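You operate a simulated robot arm through the tools that you are given. There is no shell and no other tool.

You run a simulated two-armed robot. Do the job below in one go: nothing can be reset, and whatever is moved stays where it is left.

Task
Set the three black knobs as the job card says, then run one dry stroke.
Fine: the green button starts it.

Only the result counts: the job must be done as asked and must still hold three seconds after the hand-in. Knocking over, shifting, dropping, spilling or breaking anything else fails it.

Robot
Two 7-joint arms with fingered hands on one trunk that stands fixed in place. Base frame: the origin is at the foot of the trunk, x ahead of it, y to its left, z up. Units: cm, degrees, N and s.
The left shoulder is at [9, 17.3, 112.7], the right one opposite. With the tool pointing down near the work surface each hand reaches from about 46 to 82 cm from the base axis, measured 20 degrees to its own side. Payload 3.5 kg a hand.
Tool frame (each hand has its own): the origin (TCP) lies between the finger pads and is the grasp point; the fingertips stand 3 cm ahead of it; z points along the fingers, y is the line along which they close. The gripper opens to 10.4 cm. The gripper's body begins 3.5 cm behind the TCP. The gripper is a hand of 3 fingers: y runs from the thumb to the fingers, the wrist lies at [-1.5, -10.4, -17.8] in the tool frame.
Orientation is that of the tool frame in the base frame, as a unit quaternion [w, x, y, z]. With the fingers straight down and the wrist toward the robot, the tool's x, y and z point along [0, 1, 0], [1, 0, 0] and [0, 0, -1] of the base frame.

Tools
- The arms move only by the tool step_arm. It takes "left_rows", "right_rows" or both (then of equal length, played together; a hand with none holds still); each is a list that holds one entry, the list of rows, each a list of 6 numbers: the shift along the tool's x, y, z in cm, then the turn, a rotation vector about the tool's x, y, z in degrees. In form: [[[dx, dy, dz, ax, ay, az], ...]]. A call has 1 to 20 rows; each row shifts and turns the commanded pose from where the row before left it, along the tool's axes as they then stand. Each row takes 0.2 s and may step no farther than 5 cm and 8.6 degrees from the row before; otherwise, the whole call is refused. Where a pose cannot be reached the arm comes as near as it can. A force on the tool above 40 N (or 10 N above the force at the start of the call, whichever is more), or a blocked arm, ends the call early, and 0.2 s more pass. In this call time passes only in rows, and 0.2 s behind the last. It gives the time, the measured TCP pose, the force on the tool (base axes), the opening and the grip force at its end, in the units of the frame above (readings bear some noise), with the torque about the TCP (base axes, N m) and any sound that the robot's microphone picked up, and new pictures: "show" is both (left out), scene, wrist or none (wrist: the cameras of the hands that moved).
- Cameras (640 x 400 px; columns grow to the right, rows downward): "scene" is now at [17.29, -3.2, 130.95]; the picture's right is [-0.52, -0.85, 0.00], its down [-0.33, 0.20, -0.92] and it looks along [0.79, -0.48, -0.39] (base axes); focal length 214 px, centre (320, 200). "left" rides on the left gripper at [-6.4, -9.4, -11.7] in its tool frame; the picture's right is [-0.72, -0.33, 0.61], its down [0.64, -0.65, 0.40] and it looks along [0.27, 0.68, 0.68] (tool axes); focal length 238 px, centre (320, 200). "right" rides on the right gripper at [6.4, -9.4, -11.7] in its tool frame; the picture's right is [-0.72, 0.33, -0.61], its down [-0.64, -0.65, 0.40] and it looks along [-0.27, 0.68, 0.68] (tool axes); focal length 238 px, centre (320, 200). There is no depth. A picture from a camera that has moved, and an enlarged one, comes with that camera's place and axes in the base frame and with its lens. The place of the scene camera against the robot may be out by one fixed shift of up to 2.5 cm in any direction.
- move_column(by): slides the trunk up (or, below 0, down) by that many cm; the arms and the scene camera ride with it, the base frame stays. It gives what a move gives, with no picture.
- set_fingers(index, middle, thumb_bend, thumb_turn, hand): sets how far each is bent, from 0 (flat) to 1 (curled in); at 0.3 the hand is open as for a grip, at 0.7 the pads meet at the TCP. One left out holds its place. A second passes; each finger stops where it meets its share of the squeeze, and holds until it gets a number again. It is the only way to open and close the hand. It gives what a move gives, with no picture; readings hold the bend of each and the force on the fingers (four entries, about 0 where the hand has none), thumb and palm. thumb_turn goes from beside the hand (0) to across from the fingers (1), as for a grip.
- turn_head(pan, tilt): turns the head with the scene camera to pan (to the left, within 86 degrees either way) and tilt (down, from -29 to 69), counted from straight ahead of the robot. It gives what a move gives, and a new picture of the scene camera.
- inspect(camera, box): a new picture of the part [left, top, right, bottom] of that camera's present view, enlarged. It takes no simulated time.
- close_job(): hands the job in; it is judged then, once.

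Places have to be worked out from the pictures, the camera data and where the tool is seen. Open the grippers and draw the arms clear of the work before you hand the job in, unless the task says otherwise.

The tools are called after "Request:" as name(argument=value, ...) on one line, values as JSON. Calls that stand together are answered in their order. step_arm: Moves the arms, as the interface text tells. Its arguments: {"type":"object","properties":{"left_rows":{"type":"array","items":{"type":"array","items":{"type":"array","items":{"type":"number"}}}},"right_rows":{"type":"array","items":{"type":"array","items":{"type":"array","items":{"type":"number"}}}},"show":{"type":"string","enum":["both","scene","wrist","none"]}},"required":[]} The other tools are called the same way: move_column (by) slides the trunk up or down; set_fingers (index, middle, thumb_bend, thumb_turn, hand) moves the fingers one by one; turn_head (pan, tilt) turns the head that bears the scene camera; inspect (camera, box) takes an enlarged picture of a part of a camera's view; close_job () hands the job in.

At the start:

```text
clock: 0.0
left_eef_pos: [52.14, -1.48, 130.98]
left_ee_rot: [0.0, 0.707, 0.707, -0.001]
left_contact_force: [-0.3, 0.3, 0.2]
left_ft_torque: [-0.01, 0.0, 0.01]
left_opening: 10.4
left_finger_force: 0.1
left_shape: jaw
left_bend: [0.3, 0.3, 0.3, 0.98]
left_finger forces: [0.1, 0.0, 0.0, 0.1, 0.0, 0.0]
right_eef_pos: [35.33, -38.85, 122.72]
right_ee_rot: [0.0, 0.707, 0.707, -0.001]
right_contact_force: [-0.1, -0.2, -0.3]
right_ft_torque: [0.0, -0.02, -0.03]
right_opening: 10.37
right_finger_force: 0.1
right_shape: jaw
right_bend: [0.3, 0.3, 0.3, 0.98]
right_finger forces: [0.1, 0.0, 0.0, 0.0, 0.1, 0.1]
trunk travel left (down, up): [-22.5, 52.9]
head pan, tilt: [-31.5, 22.8]
```

scene: 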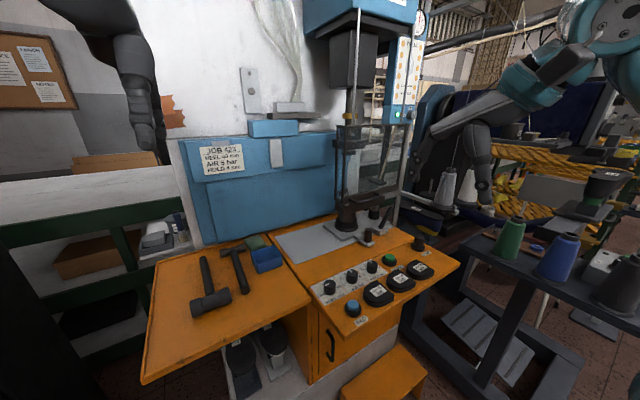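
right: 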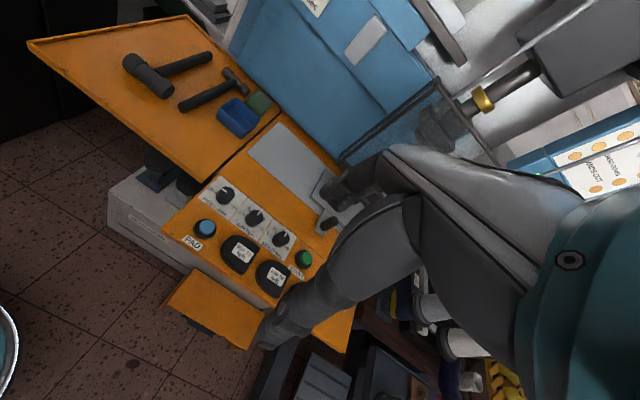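
left: 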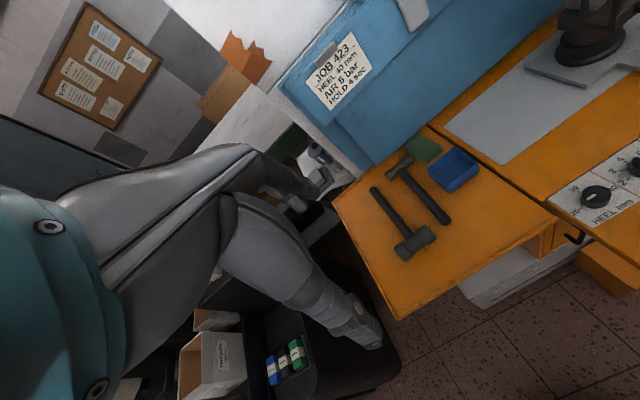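

I start by looking closer at the job card and the control panel in the current views.

Request:
inspect(camera="scene", box=[180, 130, 260, 190])

Request:
inspect(camera="scene", box=[300, 225, 470, 331])

Request:
inspect(camera="right", box=[170, 160, 350, 300])

Request:
inspect(camera="left", box=[300, 20, 390, 120])

Request:
inspect(camera="scene", box=[380, 0, 440, 130])

```text
6.67 times, centred on (220, 160) of scene
camera zoom: at [17.29, -3.2, 130.95], right [-0.52, -0.85, 0.0], down [-0.33, 0.2, -0.92], along [0.79, -0.48, -0.39], focal length 1430 px, centre (987, 467)
```

zoom: 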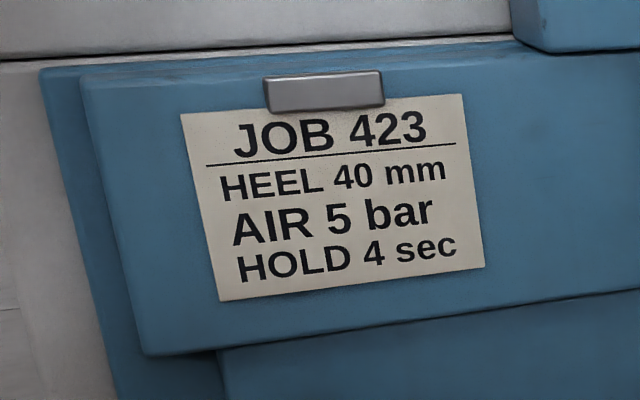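

```text
3.76 times, centred on (385, 278) of scene
camera zoom: at [17.29, -3.2, 130.95], right [-0.52, -0.85, 0.0], down [-0.33, 0.2, -0.92], along [0.79, -0.48, -0.39], focal length 807 px, centre (75, -94)
```

zoom: 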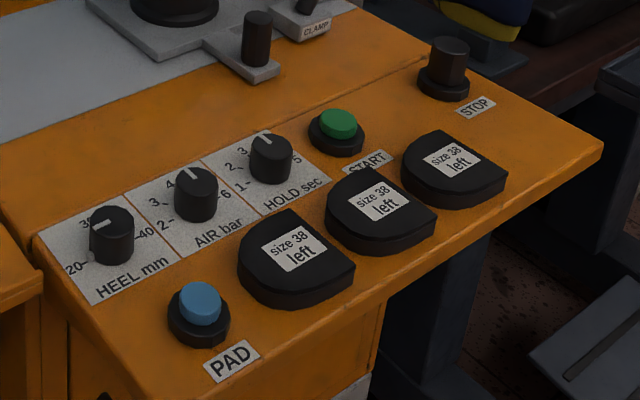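

```text
2.86 times, centred on (260, 230) of right
camera zoom: at [25.92, -32.63, 134.29], right [0.33, -0.72, 0.61], down [-0.65, -0.64, -0.4], along [0.68, -0.27, -0.68], focal length 681 px, centre (491, 114)
```

zoom: 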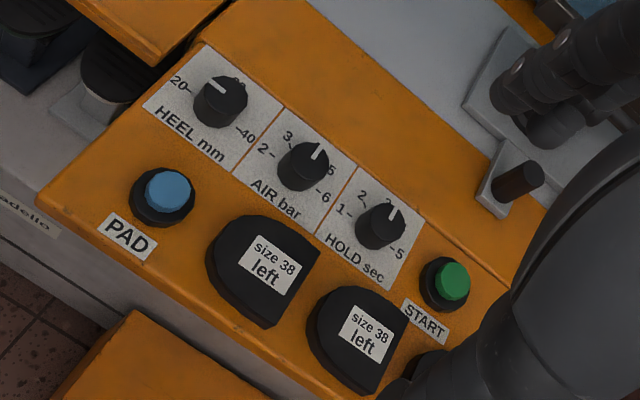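

```text
4.00 times, centred on (345, 70) of left
camera zoom: at [42.54, -7.94, 142.7], right [-0.33, -0.72, -0.61], down [-0.65, 0.64, -0.4], along [0.68, 0.27, -0.68], focal length 953 px, centre (220, 720)
```

zoom: 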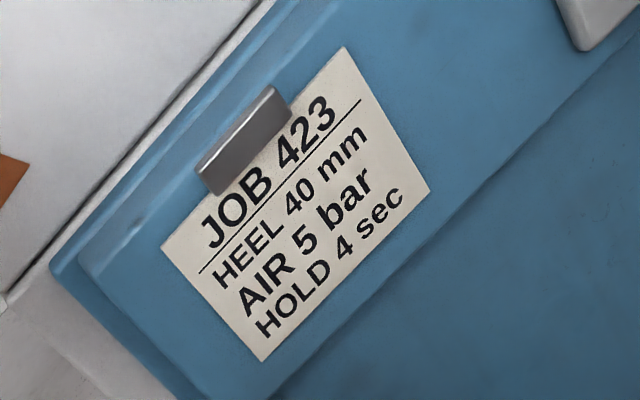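

```text
3.08 times, centred on (410, 65) of scene
camera zoom: at [17.29, -3.2, 130.95], right [-0.52, -0.85, 0.0], down [-0.33, 0.2, -0.92], along [0.79, -0.48, -0.39], focal length 660 px, centre (43, 615)
```

zoom: 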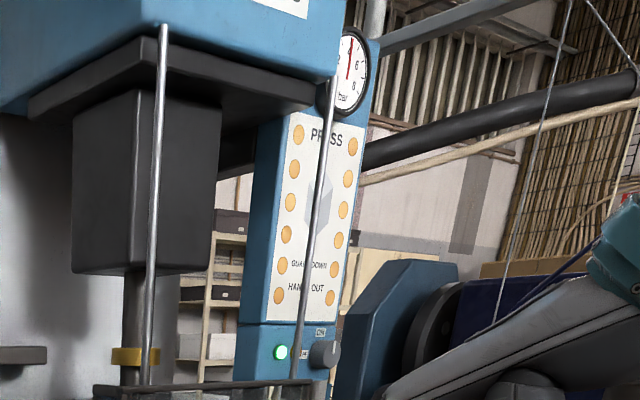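

The card reads HEEL 40 mm, AIR 5 bar, HOLD 4 sec. Now I look more closely at the press, the guard and whatever is on its bed, before moving.

Request:
inspect(camera="scene", box=[310, 100, 430, 250])

Request:
inspect(camera="scene", box=[380, 10, 430, 60])

Request:
inspect(camera="scene", box=[380, 30, 420, 80])

Request:
inspect(camera="scene", box=[370, 80, 420, 130])

Request:
inspect(camera="right", box=[320, 40, 640, 240])

Request:
inspect(camera="left", box=[500, 0, 640, 240])

Request:
inspect(camera="scene", box=[310, 240, 400, 310])

```text
2.67 times, centred on (370, 175) of scene
camera zoom: at [17.29, -3.2, 130.95], right [-0.52, -0.85, 0.0], down [-0.33, 0.2, -0.92], along [0.79, -0.48, -0.39], focal length 572 px, centre (187, 267)
```

zoom: 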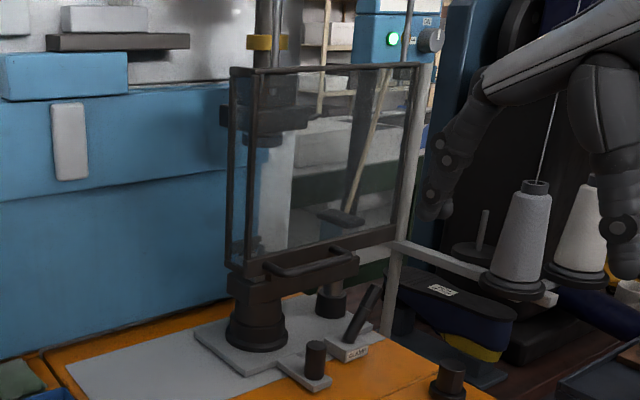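

```text
8.00 times, centred on (405, 35) of scene
camera zoom: at [17.29, -3.2, 130.95], right [-0.52, -0.85, 0.0], down [-0.33, 0.2, -0.92], along [0.79, -0.48, -0.39], focal length 1716 px, centre (-360, 1520)
```

zoom: 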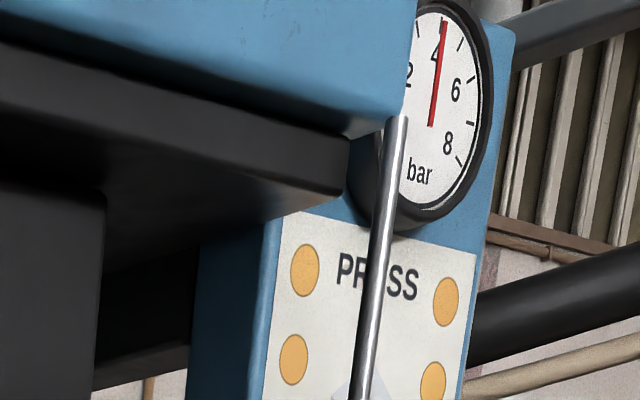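

```text
8.00 times, centred on (400, 55) of scene
camera zoom: at [17.29, -3.2, 130.95], right [-0.52, -0.85, 0.0], down [-0.33, 0.2, -0.92], along [0.79, -0.48, -0.39], focal length 1716 px, centre (-320, 1360)
```

zoom: 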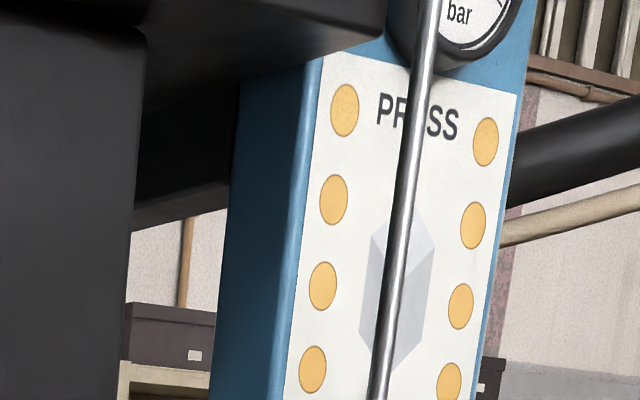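

```text
8.00 times, centred on (395, 105) of scene
camera zoom: at [17.29, -3.2, 130.95], right [-0.52, -0.85, 0.0], down [-0.33, 0.2, -0.92], along [0.79, -0.48, -0.39], focal length 1716 px, centre (-280, 960)
```

zoom: 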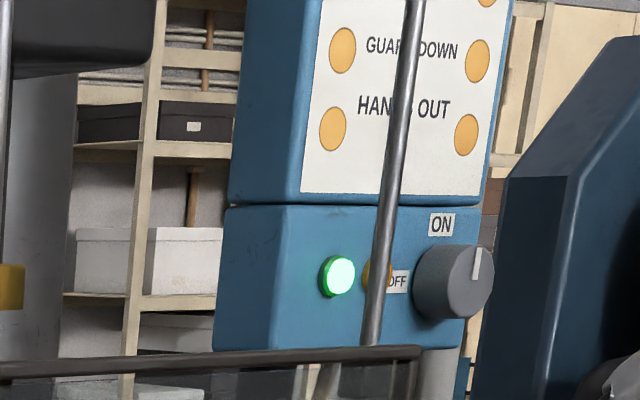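

```text
2.00 times, centred on (480, 140) of right
camera zoom: at [25.92, -32.63, 134.29], right [0.33, -0.72, 0.61], down [-0.65, -0.64, -0.4], along [0.68, -0.27, -0.68], focal length 477 px, centre (0, 320)
```

zoom: 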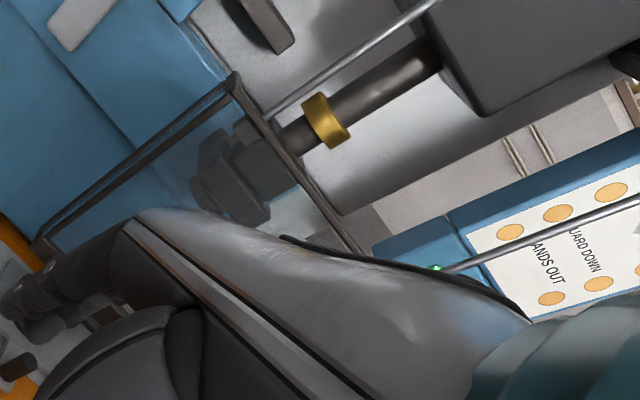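

```text
1.67 times, centred on (570, 120) of left
camera zoom: at [42.54, -7.94, 142.7], right [-0.33, -0.72, -0.61], down [-0.65, 0.64, -0.4], along [0.68, 0.27, -0.68], focal length 397 px, centre (-97, 333)
```

zoom: 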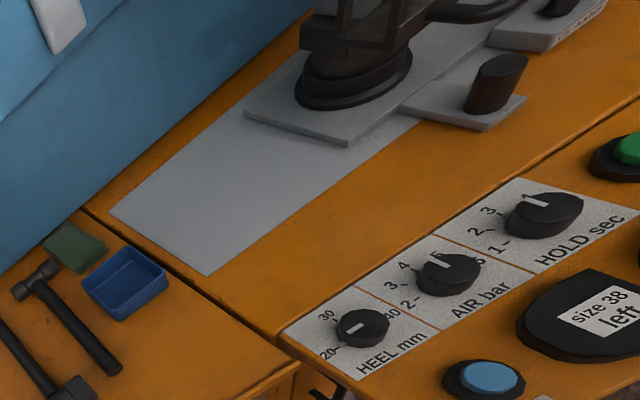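

```text
5.71 times, centred on (355, 275) of scene
camera zoom: at [17.29, -3.2, 130.95], right [-0.52, -0.85, 0.0], down [-0.33, 0.2, -0.92], along [0.79, -0.48, -0.39], focal length 1226 px, centre (120, -229)
```

zoom: 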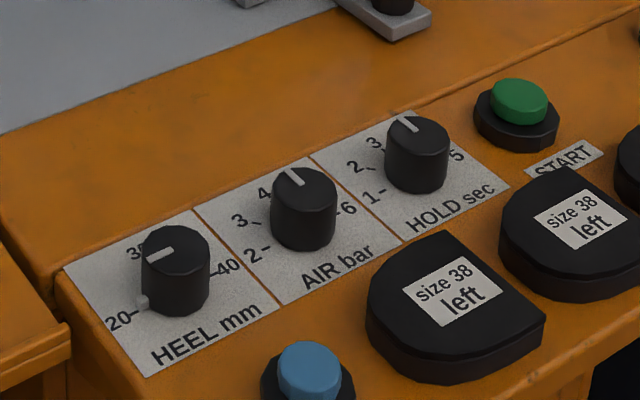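

The power lamp is lit and the selector is ON, but the guard frame seems to hang well above the table, and the press sign says "GUARD DOWN / HANDS OUT". I turn the head to see the whole press.

Request:
turn_head(pan=-42, tilt=5)

```text
clock: 0.8
left_eef_pos: [52.24, -1.45, 130.93]
left_ee_rot: [0.0, 0.707, 0.707, 0.0]
left_contact_force: [-0.6, 0.0, -0.1]
left_ft_torque: [-0.02, -0.02, 0.0]
left_opening: 10.34
left_finger_force: 0.1
left_shape: jaw
left_bend: [0.3, 0.3, 0.3, 0.98]
left_finger forces: [0.0, 0.1, 0.0, 0.0, 0.0, 0.1]
right_eef_pos: [35.39, -38.82, 122.55]
right_ee_rot: [0.0, 0.707, 0.707, 0.0]
right_contact_force: [-0.3, 0.0, 0.1]
right_ft_torque: [-0.01, 0.0, 0.02]
right_opening: 10.36
right_finger_force: 0.1
right_shape: jaw
right_bend: [0.3, 0.3, 0.3, 0.98]
right_finger forces: [0.0, 0.2, 0.0, 0.0, 0.1, 0.0]
trunk travel left (down, up): [-22.5, 52.9]
head pan, tilt: [-42.0, 5.0]
camera scene: at [16.22, -4.5, 133.83], right [-0.67, -0.74, 0.0], down [-0.07, 0.06, -1.0], along [0.74, -0.67, -0.09], focal length 214 px, centre (320, 200)
```

scene: 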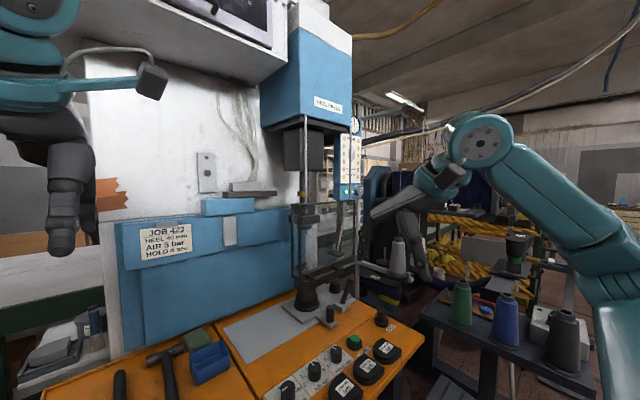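

Request:
inspect(camera="scene", box=[260, 80, 400, 220])

Request:
inspect(camera="scene", box=[270, 180, 400, 340])

Request:
inspect(camera="scene", box=[330, 110, 365, 200])

```text
2.86 times, centred on (330, 150) of scene
camera zoom: at [16.22, -4.5, 133.83], right [-0.67, -0.74, 0.0], down [-0.07, 0.06, -1.0], along [0.74, -0.67, -0.09], focal length 613 px, centre (291, 343)
```

zoom: 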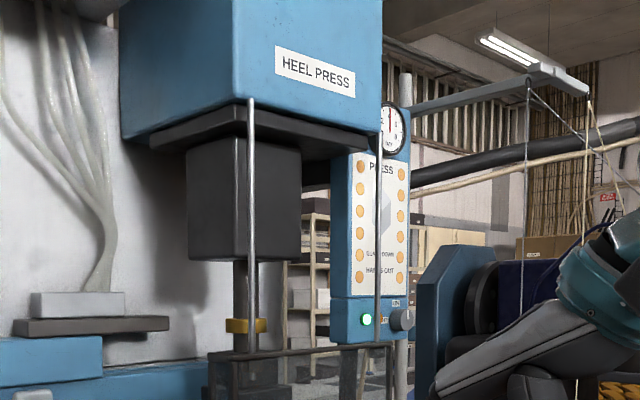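

```text
2.50 times, centred on (335, 260) of scene
camera zoom: at [16.22, -4.5, 133.83], right [-0.67, -0.74, 0.0], down [-0.07, 0.06, -1.0], along [0.74, -0.67, -0.09], focal length 536 px, centre (282, 50)
```

zoom: 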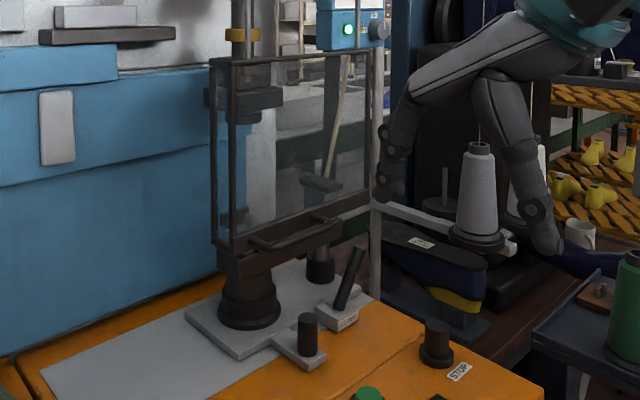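

```text
4.44 times, centred on (348, 155) of scene
camera zoom: at [16.22, -4.5, 133.83], right [-0.67, -0.74, 0.0], down [-0.07, 0.06, -1.0], along [0.74, -0.67, -0.09], focal length 953 px, centre (198, 400)
```

zoom: 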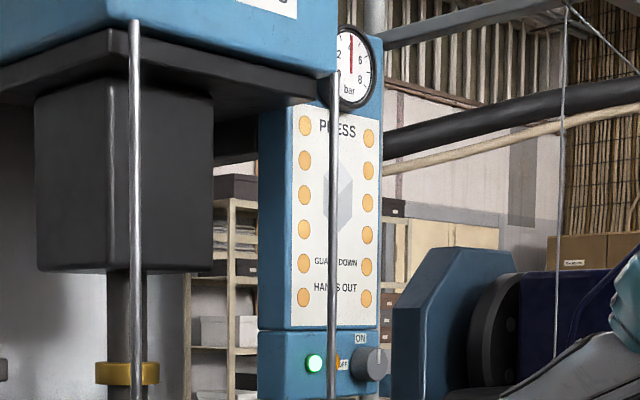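

The guard hangs raised in front of the ram (bottom roughly 15–20 cm over the table), so it likely has to come down before a stroke. I bring the right hand lower and to the right to view the dials from above and get parallax on the guard.

Request:
step_arm(right_rows=[[[-1.9, 1.4, 2.0, 0, 0, 0], [-1.9, 1.4, 2.0, 0, 0, 0], [-1.9, 1.4, 2.0, 0, 0, 0], [-1.9, 1.4, 2.0, 0, 0, 0], [-1.9, 1.4, 2.0, 0, 0, 0], [-1.9, 1.4, 2.0, 0, 0, 0]]], show="both")

```text
clock: 2.2
left_eef_pos: [52.07, -1.53, 130.93]
left_ee_rot: [0.001, 0.707, 0.707, 0.001]
left_contact_force: [0.2, 0.4, -1.1]
left_ft_torque: [-0.01, 0.0, 0.01]
left_opening: 10.37
left_finger_force: 0.0
left_shape: jaw
left_bend: [0.3, 0.3, 0.3, 0.98]
left_finger forces: [0.0, 0.1, 0.1, 0.0, 0.1, 0.1]
right_eef_pos: [44.02, -50.31, 110.59]
right_ee_rot: [0.001, 0.707, 0.707, 0.0]
right_contact_force: [0.7, 0.4, 0.4]
right_ft_torque: [-0.02, -0.01, -0.01]
right_opening: 10.36
right_finger_force: 0.1
right_shape: jaw
right_bend: [0.3, 0.3, 0.3, 0.98]
right_finger forces: [0.1, 0.0, 0.0, 0.1, 0.0, 0.0]
trunk travel left (down, up): [-22.5, 52.9]
head pan, tilt: [-42.0, 5.0]
camera scene: at [16.24, -4.53, 133.83], right [-0.67, -0.74, 0.0], down [-0.07, 0.06, -1.0], along [0.74, -0.67, -0.09], focal length 214 px, centre (320, 200)
camera right: at [34.54, -44.04, 122.4], right [0.33, -0.72, 0.61], down [-0.65, -0.64, -0.4], along [0.68, -0.27, -0.68], focal length 238 px, centre (320, 200)
```

scene: 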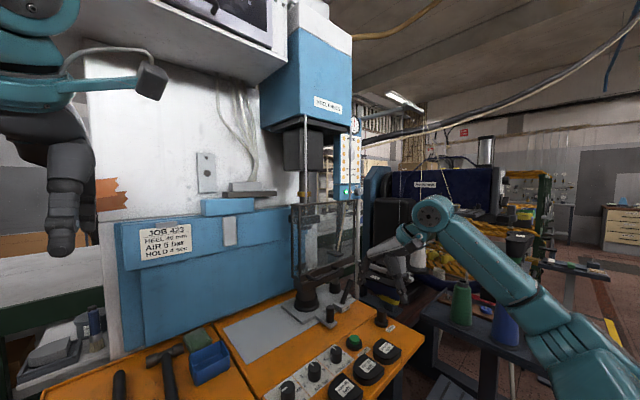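
right: 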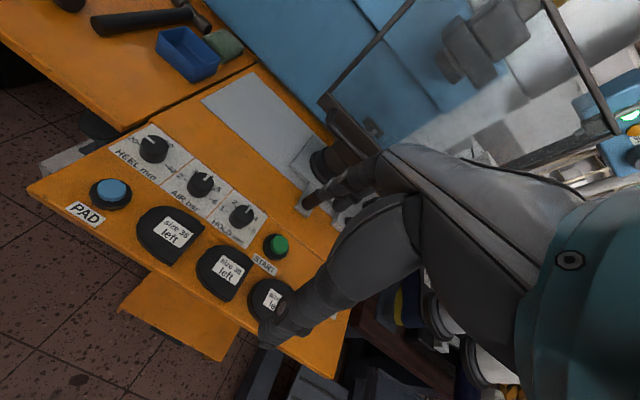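

Request:
inspect(camera="right", box=[110, 115, 310, 275])

Request:
inspect(camera="right", box=[290, 0, 640, 220])

Request:
inspect(camera="scene", box=[260, 330, 420, 400])

```text
2.50 times, centred on (210, 195) of right
camera zoom: at [34.54, -44.04, 122.4], right [0.33, -0.72, 0.61], down [-0.65, -0.64, -0.4], along [0.68, -0.27, -0.68], focal length 596 px, centre (595, 212)
```

zoom: 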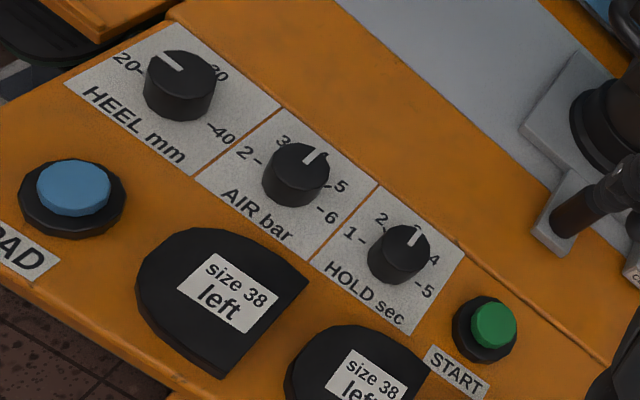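

```text
1.82 times, centred on (465, 110) of right
camera zoom: at [34.54, -44.04, 122.4], right [0.33, -0.72, 0.61], down [-0.65, -0.64, -0.4], along [0.68, -0.27, -0.68], focal length 433 px, centre (56, 364)
```

zoom: 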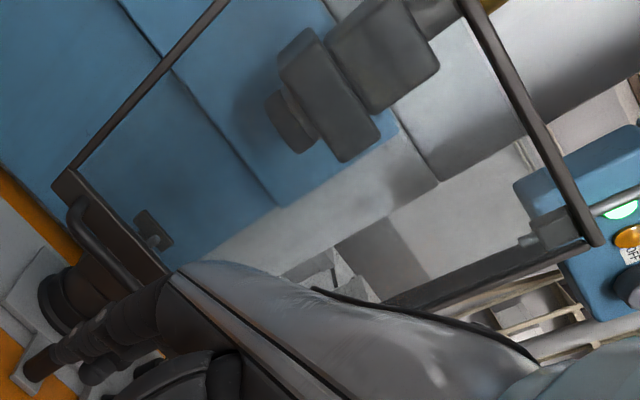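

```text
4.00 times, centred on (340, 365) of scene
camera zoom: at [16.24, -4.53, 133.83], right [-0.67, -0.74, 0.0], down [-0.07, 0.06, -1.0], along [0.74, -0.67, -0.09], focal length 858 px, centre (240, -460)
```

zoom: 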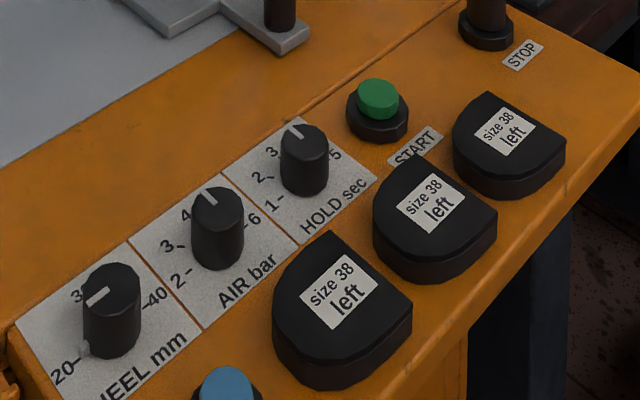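

The dials run clockwise with the low value at left, mid at top and high at right (180° sweep). I zoom in on each knob to read the pointers, and on the handle of the raised guard.

Request:
inspect(camera="right", box=[130, 120, 190, 170])

Request:
inspect(camera="right", box=[175, 155, 235, 205])

Request:
inspect(camera="right", box=[215, 190, 275, 240])

Request:
inspect(camera="scene", box=[285, 250, 375, 340])

```text
8.00 times, centred on (160, 145) of right
camera zoom: at [34.54, -44.04, 122.4], right [0.33, -0.72, 0.61], down [-0.65, -0.64, -0.4], along [0.68, -0.27, -0.68], focal length 1907 px, centre (1600, 640)
```

zoom: 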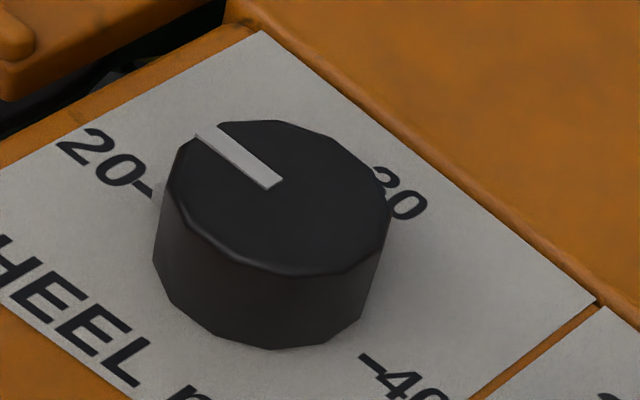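

```text
8.00 times, centred on (205, 180) of right
camera zoom: at [34.54, -44.04, 122.4], right [0.33, -0.72, 0.61], down [-0.65, -0.64, -0.4], along [0.68, -0.27, -0.68], focal length 1907 px, centre (1240, 360)
```

zoom: 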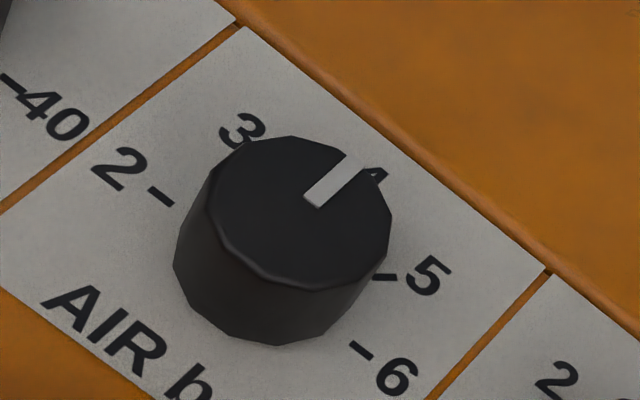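

```text
8.00 times, centred on (245, 215) of right
camera zoom: at [34.54, -44.04, 122.4], right [0.33, -0.72, 0.61], down [-0.65, -0.64, -0.4], along [0.68, -0.27, -0.68], focal length 1907 px, centre (920, 80)
```

zoom: 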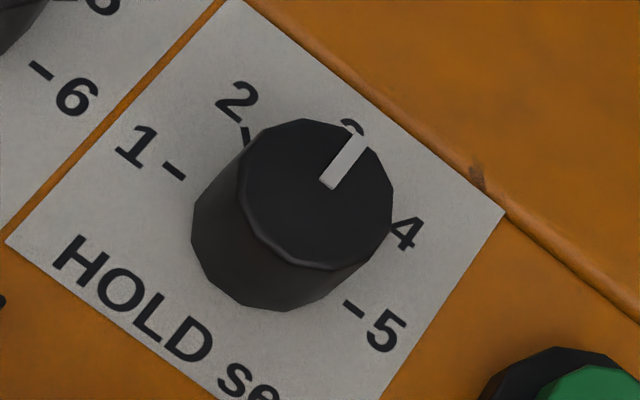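

```text
4.44 times, centred on (330, 295) of scene
camera zoom: at [16.24, -4.53, 133.83], right [-0.67, -0.74, 0.0], down [-0.07, 0.06, -1.0], along [0.74, -0.67, -0.09], focal length 953 px, centre (276, -222)
```

zoom: 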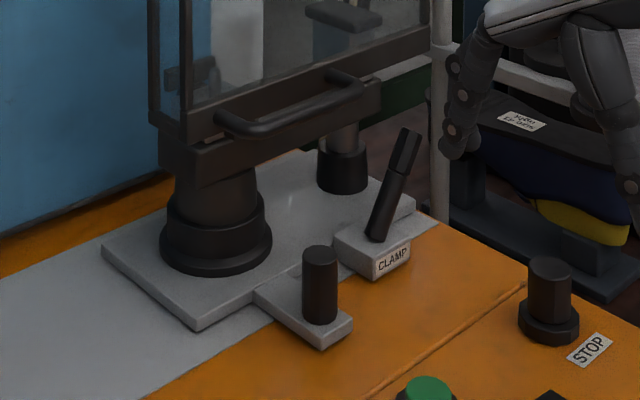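

HEEL points at 20, AIR at 4 and HOLD at 3; the targets are 40, 5 and 4, so +180°, +45° and +45° clockwise. The knobs stand at about x 55.6, y −31/−39.1/−47.2 with tops near z 87. I pre-close the right hand so it fits between the neighbours, and aim the head at the panel.

Request:
set_fingers(hand="right", index=0.44, middle=0.44, thumb_bend=0.44)

Request:
turn_head(pan=-36, tilt=38)

```text
clock: 3.2
left_eef_pos: [52.16, -1.47, 131.08]
left_ee_rot: [0.0, 0.707, 0.707, 0.0]
left_contact_force: [-0.6, 0.2, 0.8]
left_ft_torque: [0.02, -0.04, -0.01]
left_opening: 10.37
left_finger_force: 0.0
left_shape: jaw
left_bend: [0.3, 0.3, 0.3, 0.98]
left_finger forces: [0.1, 0.0, 0.2, 0.0, 0.0, 0.0]
right_eef_pos: [43.95, -50.21, 110.9]
right_ee_rot: [0.0, 0.707, 0.707, 0.0]
right_contact_force: [-0.5, -0.1, 1.1]
right_ft_torque: [0.01, -0.02, -0.01]
right_opening: 6.83
right_finger_force: 0.0
right_shape: fingers
right_bend: [0.44, 0.44, 0.44, 0.98]
right_finger forces: [0.1, 0.0, 0.0, 0.0, 0.0, 0.1]
trunk travel left (down, up): [-22.5, 52.9]
head pan, tilt: [-42.0, 5.0]
```

```text
clock: 4.2
left_eef_pos: [52.05, -1.47, 130.91]
left_ee_rot: [0.0, 0.707, 0.707, -0.001]
left_contact_force: [0.2, -0.5, 0.8]
left_ft_torque: [-0.02, 0.0, -0.01]
left_opening: 10.35
left_finger_force: 0.0
left_shape: jaw
left_bend: [0.3, 0.3, 0.3, 0.98]
left_finger forces: [0.1, 0.0, 0.0, 0.0, 0.0, 0.1]
right_eef_pos: [44.01, -50.13, 110.69]
right_ee_rot: [0.0, 0.708, 0.707, 0.001]
right_contact_force: [0.2, -0.1, 0.1]
right_ft_torque: [0.0, 0.02, -0.02]
right_opening: 6.83
right_finger_force: 0.1
right_shape: fingers
right_bend: [0.44, 0.44, 0.44, 0.98]
right_finger forces: [0.1, 0.1, 0.1, 0.0, 0.1, 0.1]
trunk travel left (down, up): [-22.5, 52.9]
head pan, tilt: [-36.0, 38.0]
camera scene: at [16.38, -3.44, 128.56], right [-0.59, -0.81, 0.0], down [-0.5, 0.36, -0.79], along [0.64, -0.46, -0.61], focal length 214 px, centre (320, 200)
```

scene: 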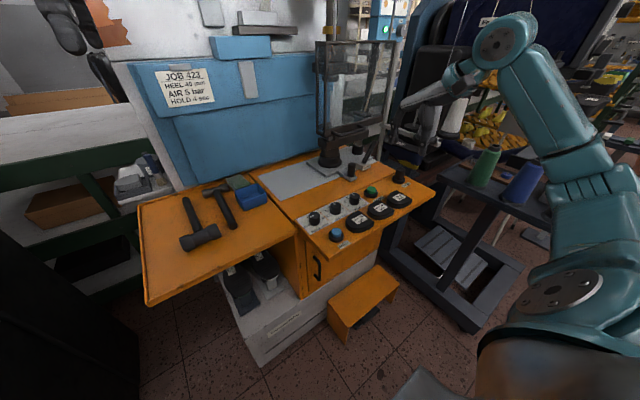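

The hand is now about 6.8 cm open. I move it above the AIR knob, keeping the fingertips around z 94.

Request:
step_arm(right_rows=[[[1.85, 1.93, 2.28, 0, 0, 0], [1.85, 1.93, 2.28, 0, 0, 0], [1.85, 1.93, 2.28, 0, 0, 0], [1.85, 1.93, 2.28, 0, 0, 0], [1.85, 1.93, 2.28, 0, 0, 0], [1.85, 1.93, 2.28, 0, 0, 0]]], show="both")

```text
clock: 5.6
left_eef_pos: [52.18, -1.56, 130.97]
left_ee_rot: [0.0, 0.707, 0.708, -0.001]
left_contact_force: [0.1, -0.9, -0.1]
left_ft_torque: [0.04, 0.0, -0.03]
left_opening: 10.33
left_finger_force: 0.1
left_shape: jaw
left_bend: [0.3, 0.3, 0.3, 0.98]
left_finger forces: [0.1, 0.0, 0.0, 0.1, 0.0, 0.0]
right_eef_pos: [55.57, -39.33, 96.68]
right_ee_rot: [0.001, 0.707, 0.707, 0.001]
right_contact_force: [0.1, 0.6, 0.2]
right_ft_torque: [-0.03, 0.02, -0.02]
right_opening: 6.81
right_finger_force: 0.1
right_shape: fingers
right_bend: [0.44, 0.44, 0.44, 0.98]
right_finger forces: [0.0, 0.0, 0.0, 0.0, 0.0, 0.0]
trunk travel left (down, up): [-22.5, 52.9]
head pan, tilt: [-36.0, 38.0]
camera scene: at [16.42, -3.43, 128.55], right [-0.59, -0.81, 0.0], down [-0.5, 0.36, -0.79], along [0.64, -0.46, -0.62], focal length 214 px, centre (320, 200)
camera right: at [46.1, -33.12, 108.38], right [0.33, -0.72, 0.61], down [-0.65, -0.64, -0.4], along [0.68, -0.27, -0.68], focal length 238 px, centre (320, 200)
```

scene: 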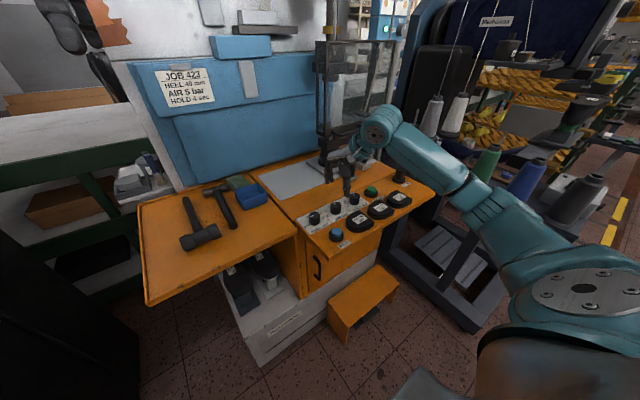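
right: 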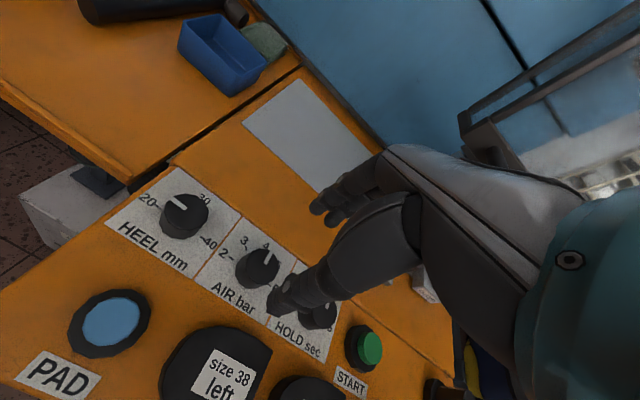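

The hand is above AIR. I zoom in to check alignment of the TCP axis with the knob and the finger layout.

Request:
inspect(camera="right", box=[200, 180, 400, 340])

Request:
inspect(camera="scene", box=[290, 120, 430, 250])

```text
2.50 times, centred on (300, 260) of right
camera zoom: at [46.1, -33.12, 108.38], right [0.33, -0.72, 0.61], down [-0.65, -0.64, -0.4], along [0.68, -0.27, -0.68], focal length 596 px, centre (370, 50)
```

zoom: 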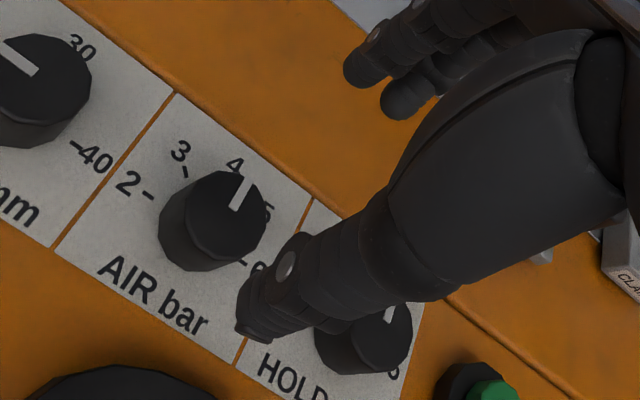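

```text
3.08 times, centred on (360, 185) of scene
camera zoom: at [16.42, -3.43, 128.55], right [-0.59, -0.81, 0.0], down [-0.5, 0.36, -0.79], along [0.64, -0.46, -0.62], focal length 660 px, centre (197, 246)
```

zoom: 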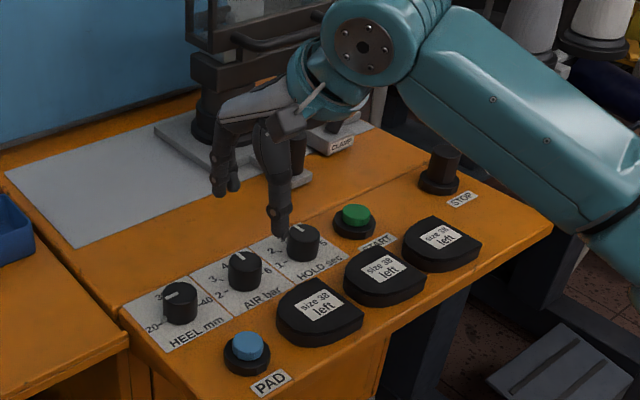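

TCP axis and AIR knob agree within about 0.15 cm, and the thumb will clear the black insert by about 1 cm. I descend in small steps to TCP z ≈ 89.7 and look.

Request:
step_arm(right_rows=[[[0.1, 0, 1.8, 0, 0, 0], [0, 0, 1.8, 0, 0, 0], [0, 0, 1.8, 0, 0, 0], [0, 0, 1.6, 0, 0, 0]]], show="both")

Request:
inspect(camera="right", box=[240, 160, 400, 290])

Request:
inspect(camera="scene", box=[300, 150, 420, 250])

```text
clock: 6.6
left_eef_pos: [52.17, -1.53, 131.03]
left_ee_rot: [0.0, 0.707, 0.707, 0.0]
left_contact_force: [-0.3, -0.1, -0.3]
left_ft_torque: [0.0, 0.0, 0.0]
left_opening: 10.36
left_finger_force: 0.1
left_shape: jaw
left_bend: [0.3, 0.3, 0.3, 0.98]
left_finger forces: [0.0, 0.1, 0.0, 0.0, 0.0, 0.0]
right_eef_pos: [55.47, -38.94, 89.71]
right_ee_rot: [0.0, 0.708, 0.706, -0.001]
right_contact_force: [0.5, 0.1, 0.5]
right_ft_torque: [-0.02, -0.02, -0.01]
right_opening: 6.82
right_finger_force: 0.0
right_shape: fingers
right_bend: [0.44, 0.44, 0.44, 0.98]
right_finger forces: [0.1, 0.1, 0.1, 0.1, 0.0, 0.0]
trunk travel left (down, up): [-22.5, 52.9]
head pan, tilt: [-36.0, 38.0]
camera scene: at [16.38, -3.44, 128.56], right [-0.59, -0.81, 0.0], down [-0.5, 0.36, -0.79], along [0.64, -0.46, -0.62], focal length 214 px, centre (320, 200)
camera right: at [46.12, -32.78, 101.42], right [0.33, -0.72, 0.61], down [-0.65, -0.64, -0.4], along [0.68, -0.27, -0.68], focal length 238 px, centre (320, 200)
```

scene: 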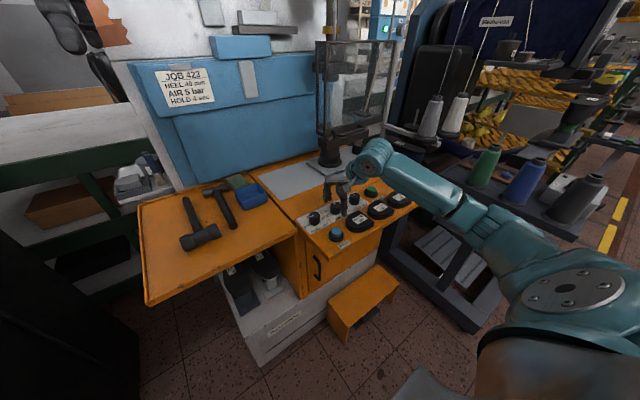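
right: 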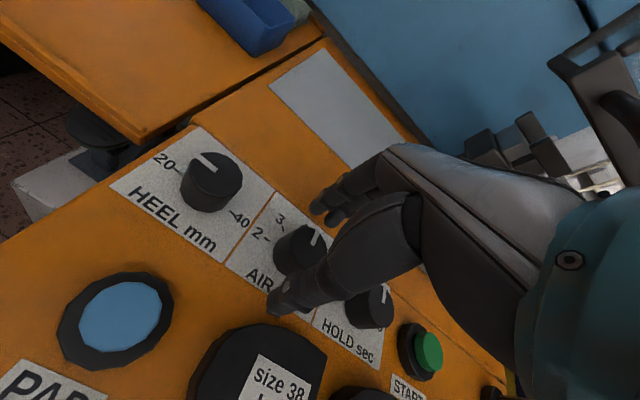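

```text
3.08 times, centred on (320, 225) of right
camera zoom: at [46.12, -32.78, 101.42], right [0.33, -0.72, 0.61], down [-0.65, -0.64, -0.4], along [0.68, -0.27, -0.68], focal length 733 px, centre (320, 123)
```

zoom: 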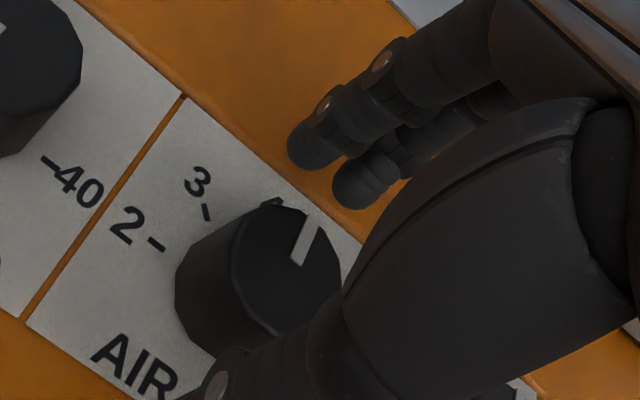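

```text
4.00 times, centred on (360, 200) of scene
camera zoom: at [16.38, -3.44, 128.56], right [-0.59, -0.81, 0.0], down [-0.5, 0.36, -0.79], along [0.64, -0.46, -0.62], focal length 858 px, centre (160, 200)
```

zoom: 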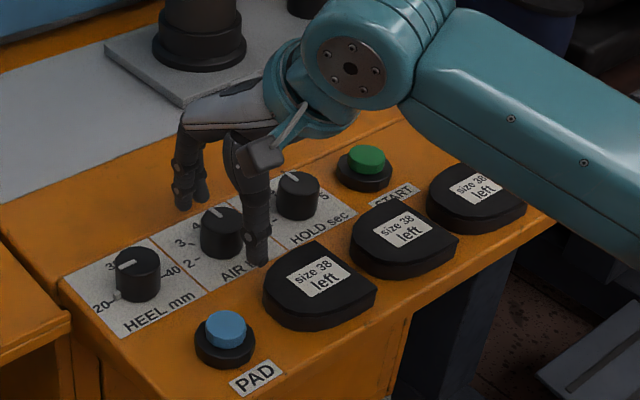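

The fingers straddle the knob with clearance. I centre slightly (−0.3 in y, +0.2 in x) and lower to z ≈ 88.5.

Request:
step_arm(right_rows=[[[-0.15, 0.1, 0.6, 0, 0, 0], [-0.15, 0.1, 0.6, 0, 0, 0]]], show="wrist")

```text
clock: 7.2
left_eef_pos: [52.11, -1.47, 131.03]
left_ee_rot: [0.001, 0.707, 0.707, 0.0]
left_contact_force: [-0.1, -0.6, -0.9]
left_ft_torque: [0.01, 0.02, -0.02]
left_opening: 10.37
left_finger_force: 0.0
left_shape: jaw
left_bend: [0.3, 0.3, 0.3, 0.98]
left_finger forces: [0.1, 0.0, 0.1, 0.1, 0.1, 0.0]
right_eef_pos: [55.7, -39.26, 88.56]
right_ee_rot: [0.0, 0.707, 0.707, 0.0]
right_contact_force: [0.2, -0.5, 0.4]
right_ft_torque: [-0.02, 0.04, 0.01]
right_opening: 6.82
right_finger_force: 0.1
right_shape: fingers
right_bend: [0.44, 0.44, 0.44, 0.98]
right_finger forces: [0.1, 0.0, 0.1, 0.0, 0.1, 0.1]
trunk travel left (down, up): [-22.5, 52.9]
head pan, tilt: [-36.0, 38.0]
camera right: at [46.26, -33.08, 100.26], right [0.33, -0.72, 0.61], down [-0.65, -0.64, -0.4], along [0.68, -0.27, -0.68], focal length 238 px, centre (320, 200)
```

right: 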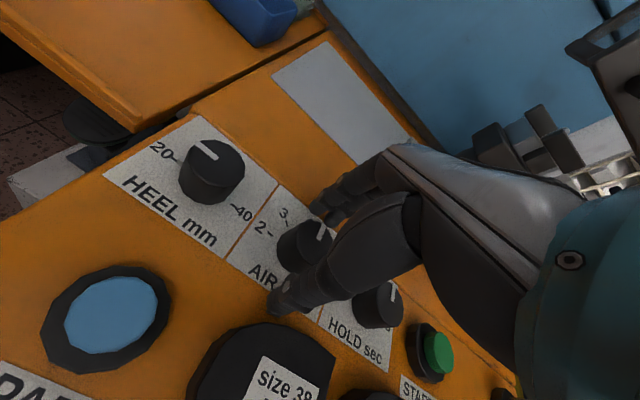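

No contact yet and the fingertips overlap the knob by roughly 1.4 cm. I close on the knob.

Request:
set_fingers(hand="right", index=0.6, middle=0.6, thumb_bend=0.6)

Request:
inspect(camera="right", box=[240, 160, 400, 290])

Request:
inspect(camera="scene", box=[320, 160, 400, 230])

```text
clock: 8.2
left_eef_pos: [52.09, -1.59, 131.02]
left_ee_rot: [0.0, 0.707, 0.707, 0.0]
left_contact_force: [0.2, 0.2, 0.7]
left_ft_torque: [-0.02, 0.0, 0.0]
left_opening: 10.37
left_finger_force: 0.1
left_shape: jaw
left_bend: [0.3, 0.3, 0.3, 0.98]
left_finger forces: [0.1, 0.1, 0.0, 0.0, 0.0, 0.0]
right_eef_pos: [55.59, -39.29, 88.49]
right_ee_rot: [0.0, 0.707, 0.707, 0.0]
right_contact_force: [-1.6, -0.4, 0.2]
right_ft_torque: [-0.02, 0.03, -0.01]
right_opening: 3.05
right_finger_force: 0.8
right_shape: fingers
right_bend: [0.59, 0.6, 0.58, 0.98]
right_finger forces: [0.5, 0.0, 0.0, 0.0, 2.0, 0.0]
trunk travel left (down, up): [-22.5, 52.9]
head pan, tilt: [-36.0, 38.0]
```

```text
3.08 times, centred on (320, 225) of right
camera zoom: at [46.25, -33.09, 100.26], right [0.33, -0.72, 0.61], down [-0.65, -0.64, -0.4], along [0.68, -0.27, -0.68], focal length 733 px, centre (320, 123)
```

zoom: 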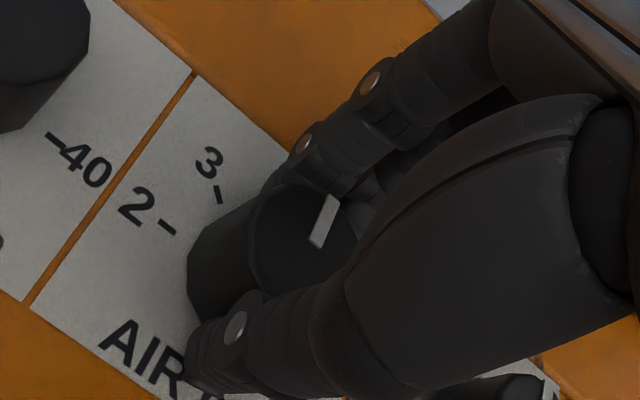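

```text
5.71 times, centred on (360, 195) of scene
camera zoom: at [16.36, -3.44, 128.56], right [-0.59, -0.81, 0.0], down [-0.5, 0.36, -0.79], along [0.64, -0.46, -0.62], focal length 1226 px, centre (91, 229)
```

zoom: 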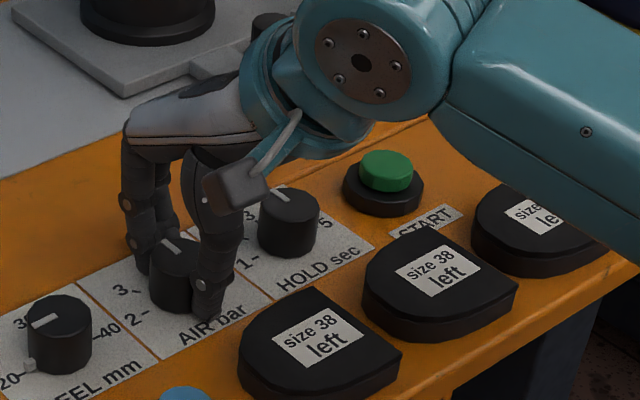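

Index and thumb touch lightly. I squeeze more firmly so middle also makes contact.

Request:
set_fingers(hand="right", index=0.72, middle=0.72, thumb_bend=0.72)

Request:
inspect(camera="right", box=[240, 160, 400, 290])

```text
clock: 9.2
left_eef_pos: [52.14, -1.58, 130.97]
left_ee_rot: [0.0, 0.706, 0.708, 0.0]
left_contact_force: [-0.8, -0.2, 0.9]
left_ft_torque: [0.01, -0.02, -0.03]
left_opening: 10.36
left_finger_force: 0.2
left_shape: jaw
left_bend: [0.3, 0.3, 0.3, 0.98]
left_finger forces: [0.1, 0.1, 0.0, 0.1, 0.0, 0.0]
right_eef_pos: [55.73, -39.5, 88.55]
right_ee_rot: [0.0, 0.707, 0.707, -0.001]
right_contact_force: [4.2, -3.8, -2.6]
right_ft_torque: [-0.09, 0.0, 0.03]
right_opening: 2.75
right_finger_force: 14.6
right_shape: fingers
right_bend: [0.6, 0.65, 0.6, 0.97]
right_finger forces: [10.0, 7.1, 0.1, 0.1, 12.7, 0.0]
trunk travel left (down, up): [-22.5, 52.9]
head pan, tilt: [-36.0, 38.0]
```

```text
3.08 times, centred on (320, 225) of right
camera zoom: at [46.31, -33.14, 100.23], right [0.33, -0.72, 0.61], down [-0.65, -0.64, -0.4], along [0.68, -0.27, -0.68], focal length 733 px, centre (320, 123)
```

zoom: 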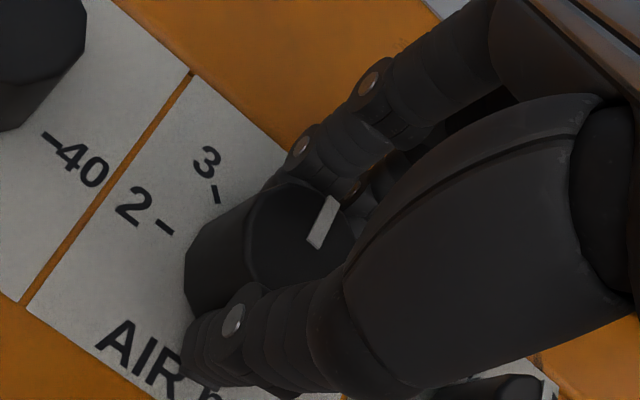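

All three fingers hold (10/7/13 N). I ease the small sideways strain and turn clockwise the first 24°.

Request:
step_arm(right_rows=[[[-0.2, 0, 0, 0, 0, 0], [0, 0, 0, 0, 0, 6], [0, 0, 0, 0, 0, 6], [0, 0, 0, 0, 0, 6], [0, 0, 0, 0, 0, 6]]], show="wrist")

Request:
inspect(camera="right", box=[240, 160, 400, 290])

Request:
inspect(camera="scene", box=[320, 160, 400, 230])

```text
clock: 10.4
left_eef_pos: [52.21, -1.49, 130.87]
left_ee_rot: [-0.001, 0.707, 0.707, 0.0]
left_contact_force: [1.0, -0.5, -0.4]
left_ft_torque: [0.02, -0.05, -0.01]
left_opening: 10.34
left_finger_force: 0.0
left_shape: jaw
left_bend: [0.3, 0.3, 0.3, 0.98]
left_finger forces: [0.1, 0.1, 0.0, 0.0, 0.0, 0.1]
right_eef_pos: [55.61, -39.77, 88.67]
right_ee_rot: [-0.001, 0.839, 0.544, -0.002]
right_contact_force: [-1.4, 0.1, -9.3]
right_ft_torque: [-0.03, 0.05, 0.02]
right_opening: 2.75
right_finger_force: 13.4
right_shape: fingers
right_bend: [0.6, 0.66, 0.61, 0.96]
right_finger forces: [7.9, 5.0, 0.0, 0.0, 13.9, 0.0]
trunk travel left (down, up): [-22.5, 52.9]
head pan, tilt: [-36.0, 38.0]
camera right: at [49.58, -30.08, 100.31], right [0.01, -0.79, 0.61], down [-0.86, -0.32, -0.4], along [0.51, -0.52, -0.68], focal length 238 px, centre (320, 200)
```

right: 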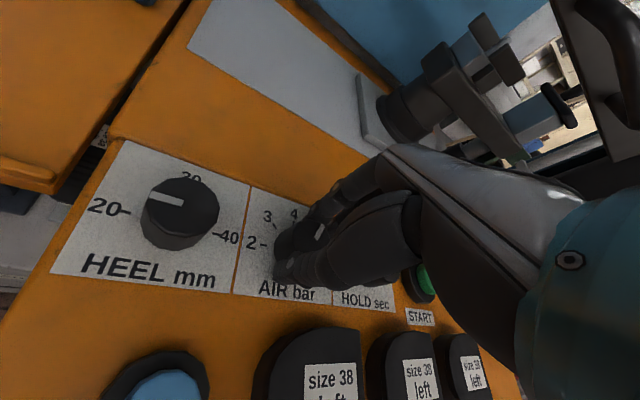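

```text
3.08 times, centred on (320, 225) of right
camera zoom: at [49.58, -30.08, 100.31], right [0.01, -0.79, 0.61], down [-0.86, -0.32, -0.4], along [0.51, -0.52, -0.68], focal length 733 px, centre (320, 123)
```

zoom: 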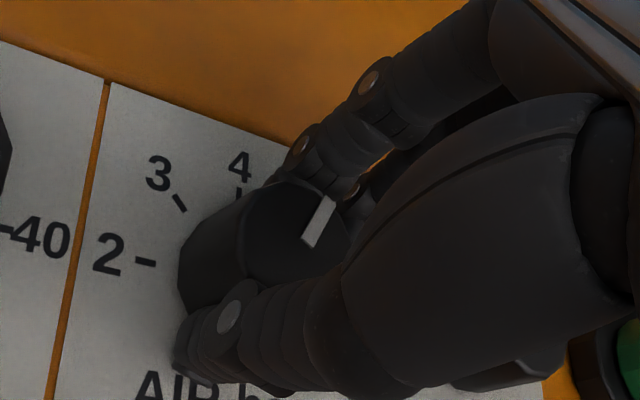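

```text
5.71 times, centred on (360, 195) of scene
camera zoom: at [16.43, -3.48, 128.54], right [-0.59, -0.81, 0.0], down [-0.5, 0.36, -0.79], along [0.64, -0.46, -0.62], focal length 1226 px, centre (91, 229)
```

zoom: 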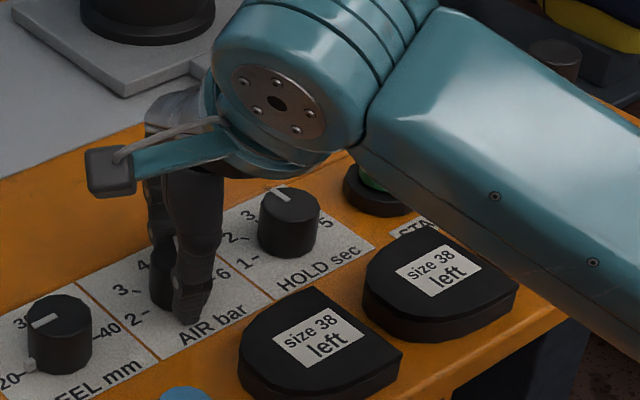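

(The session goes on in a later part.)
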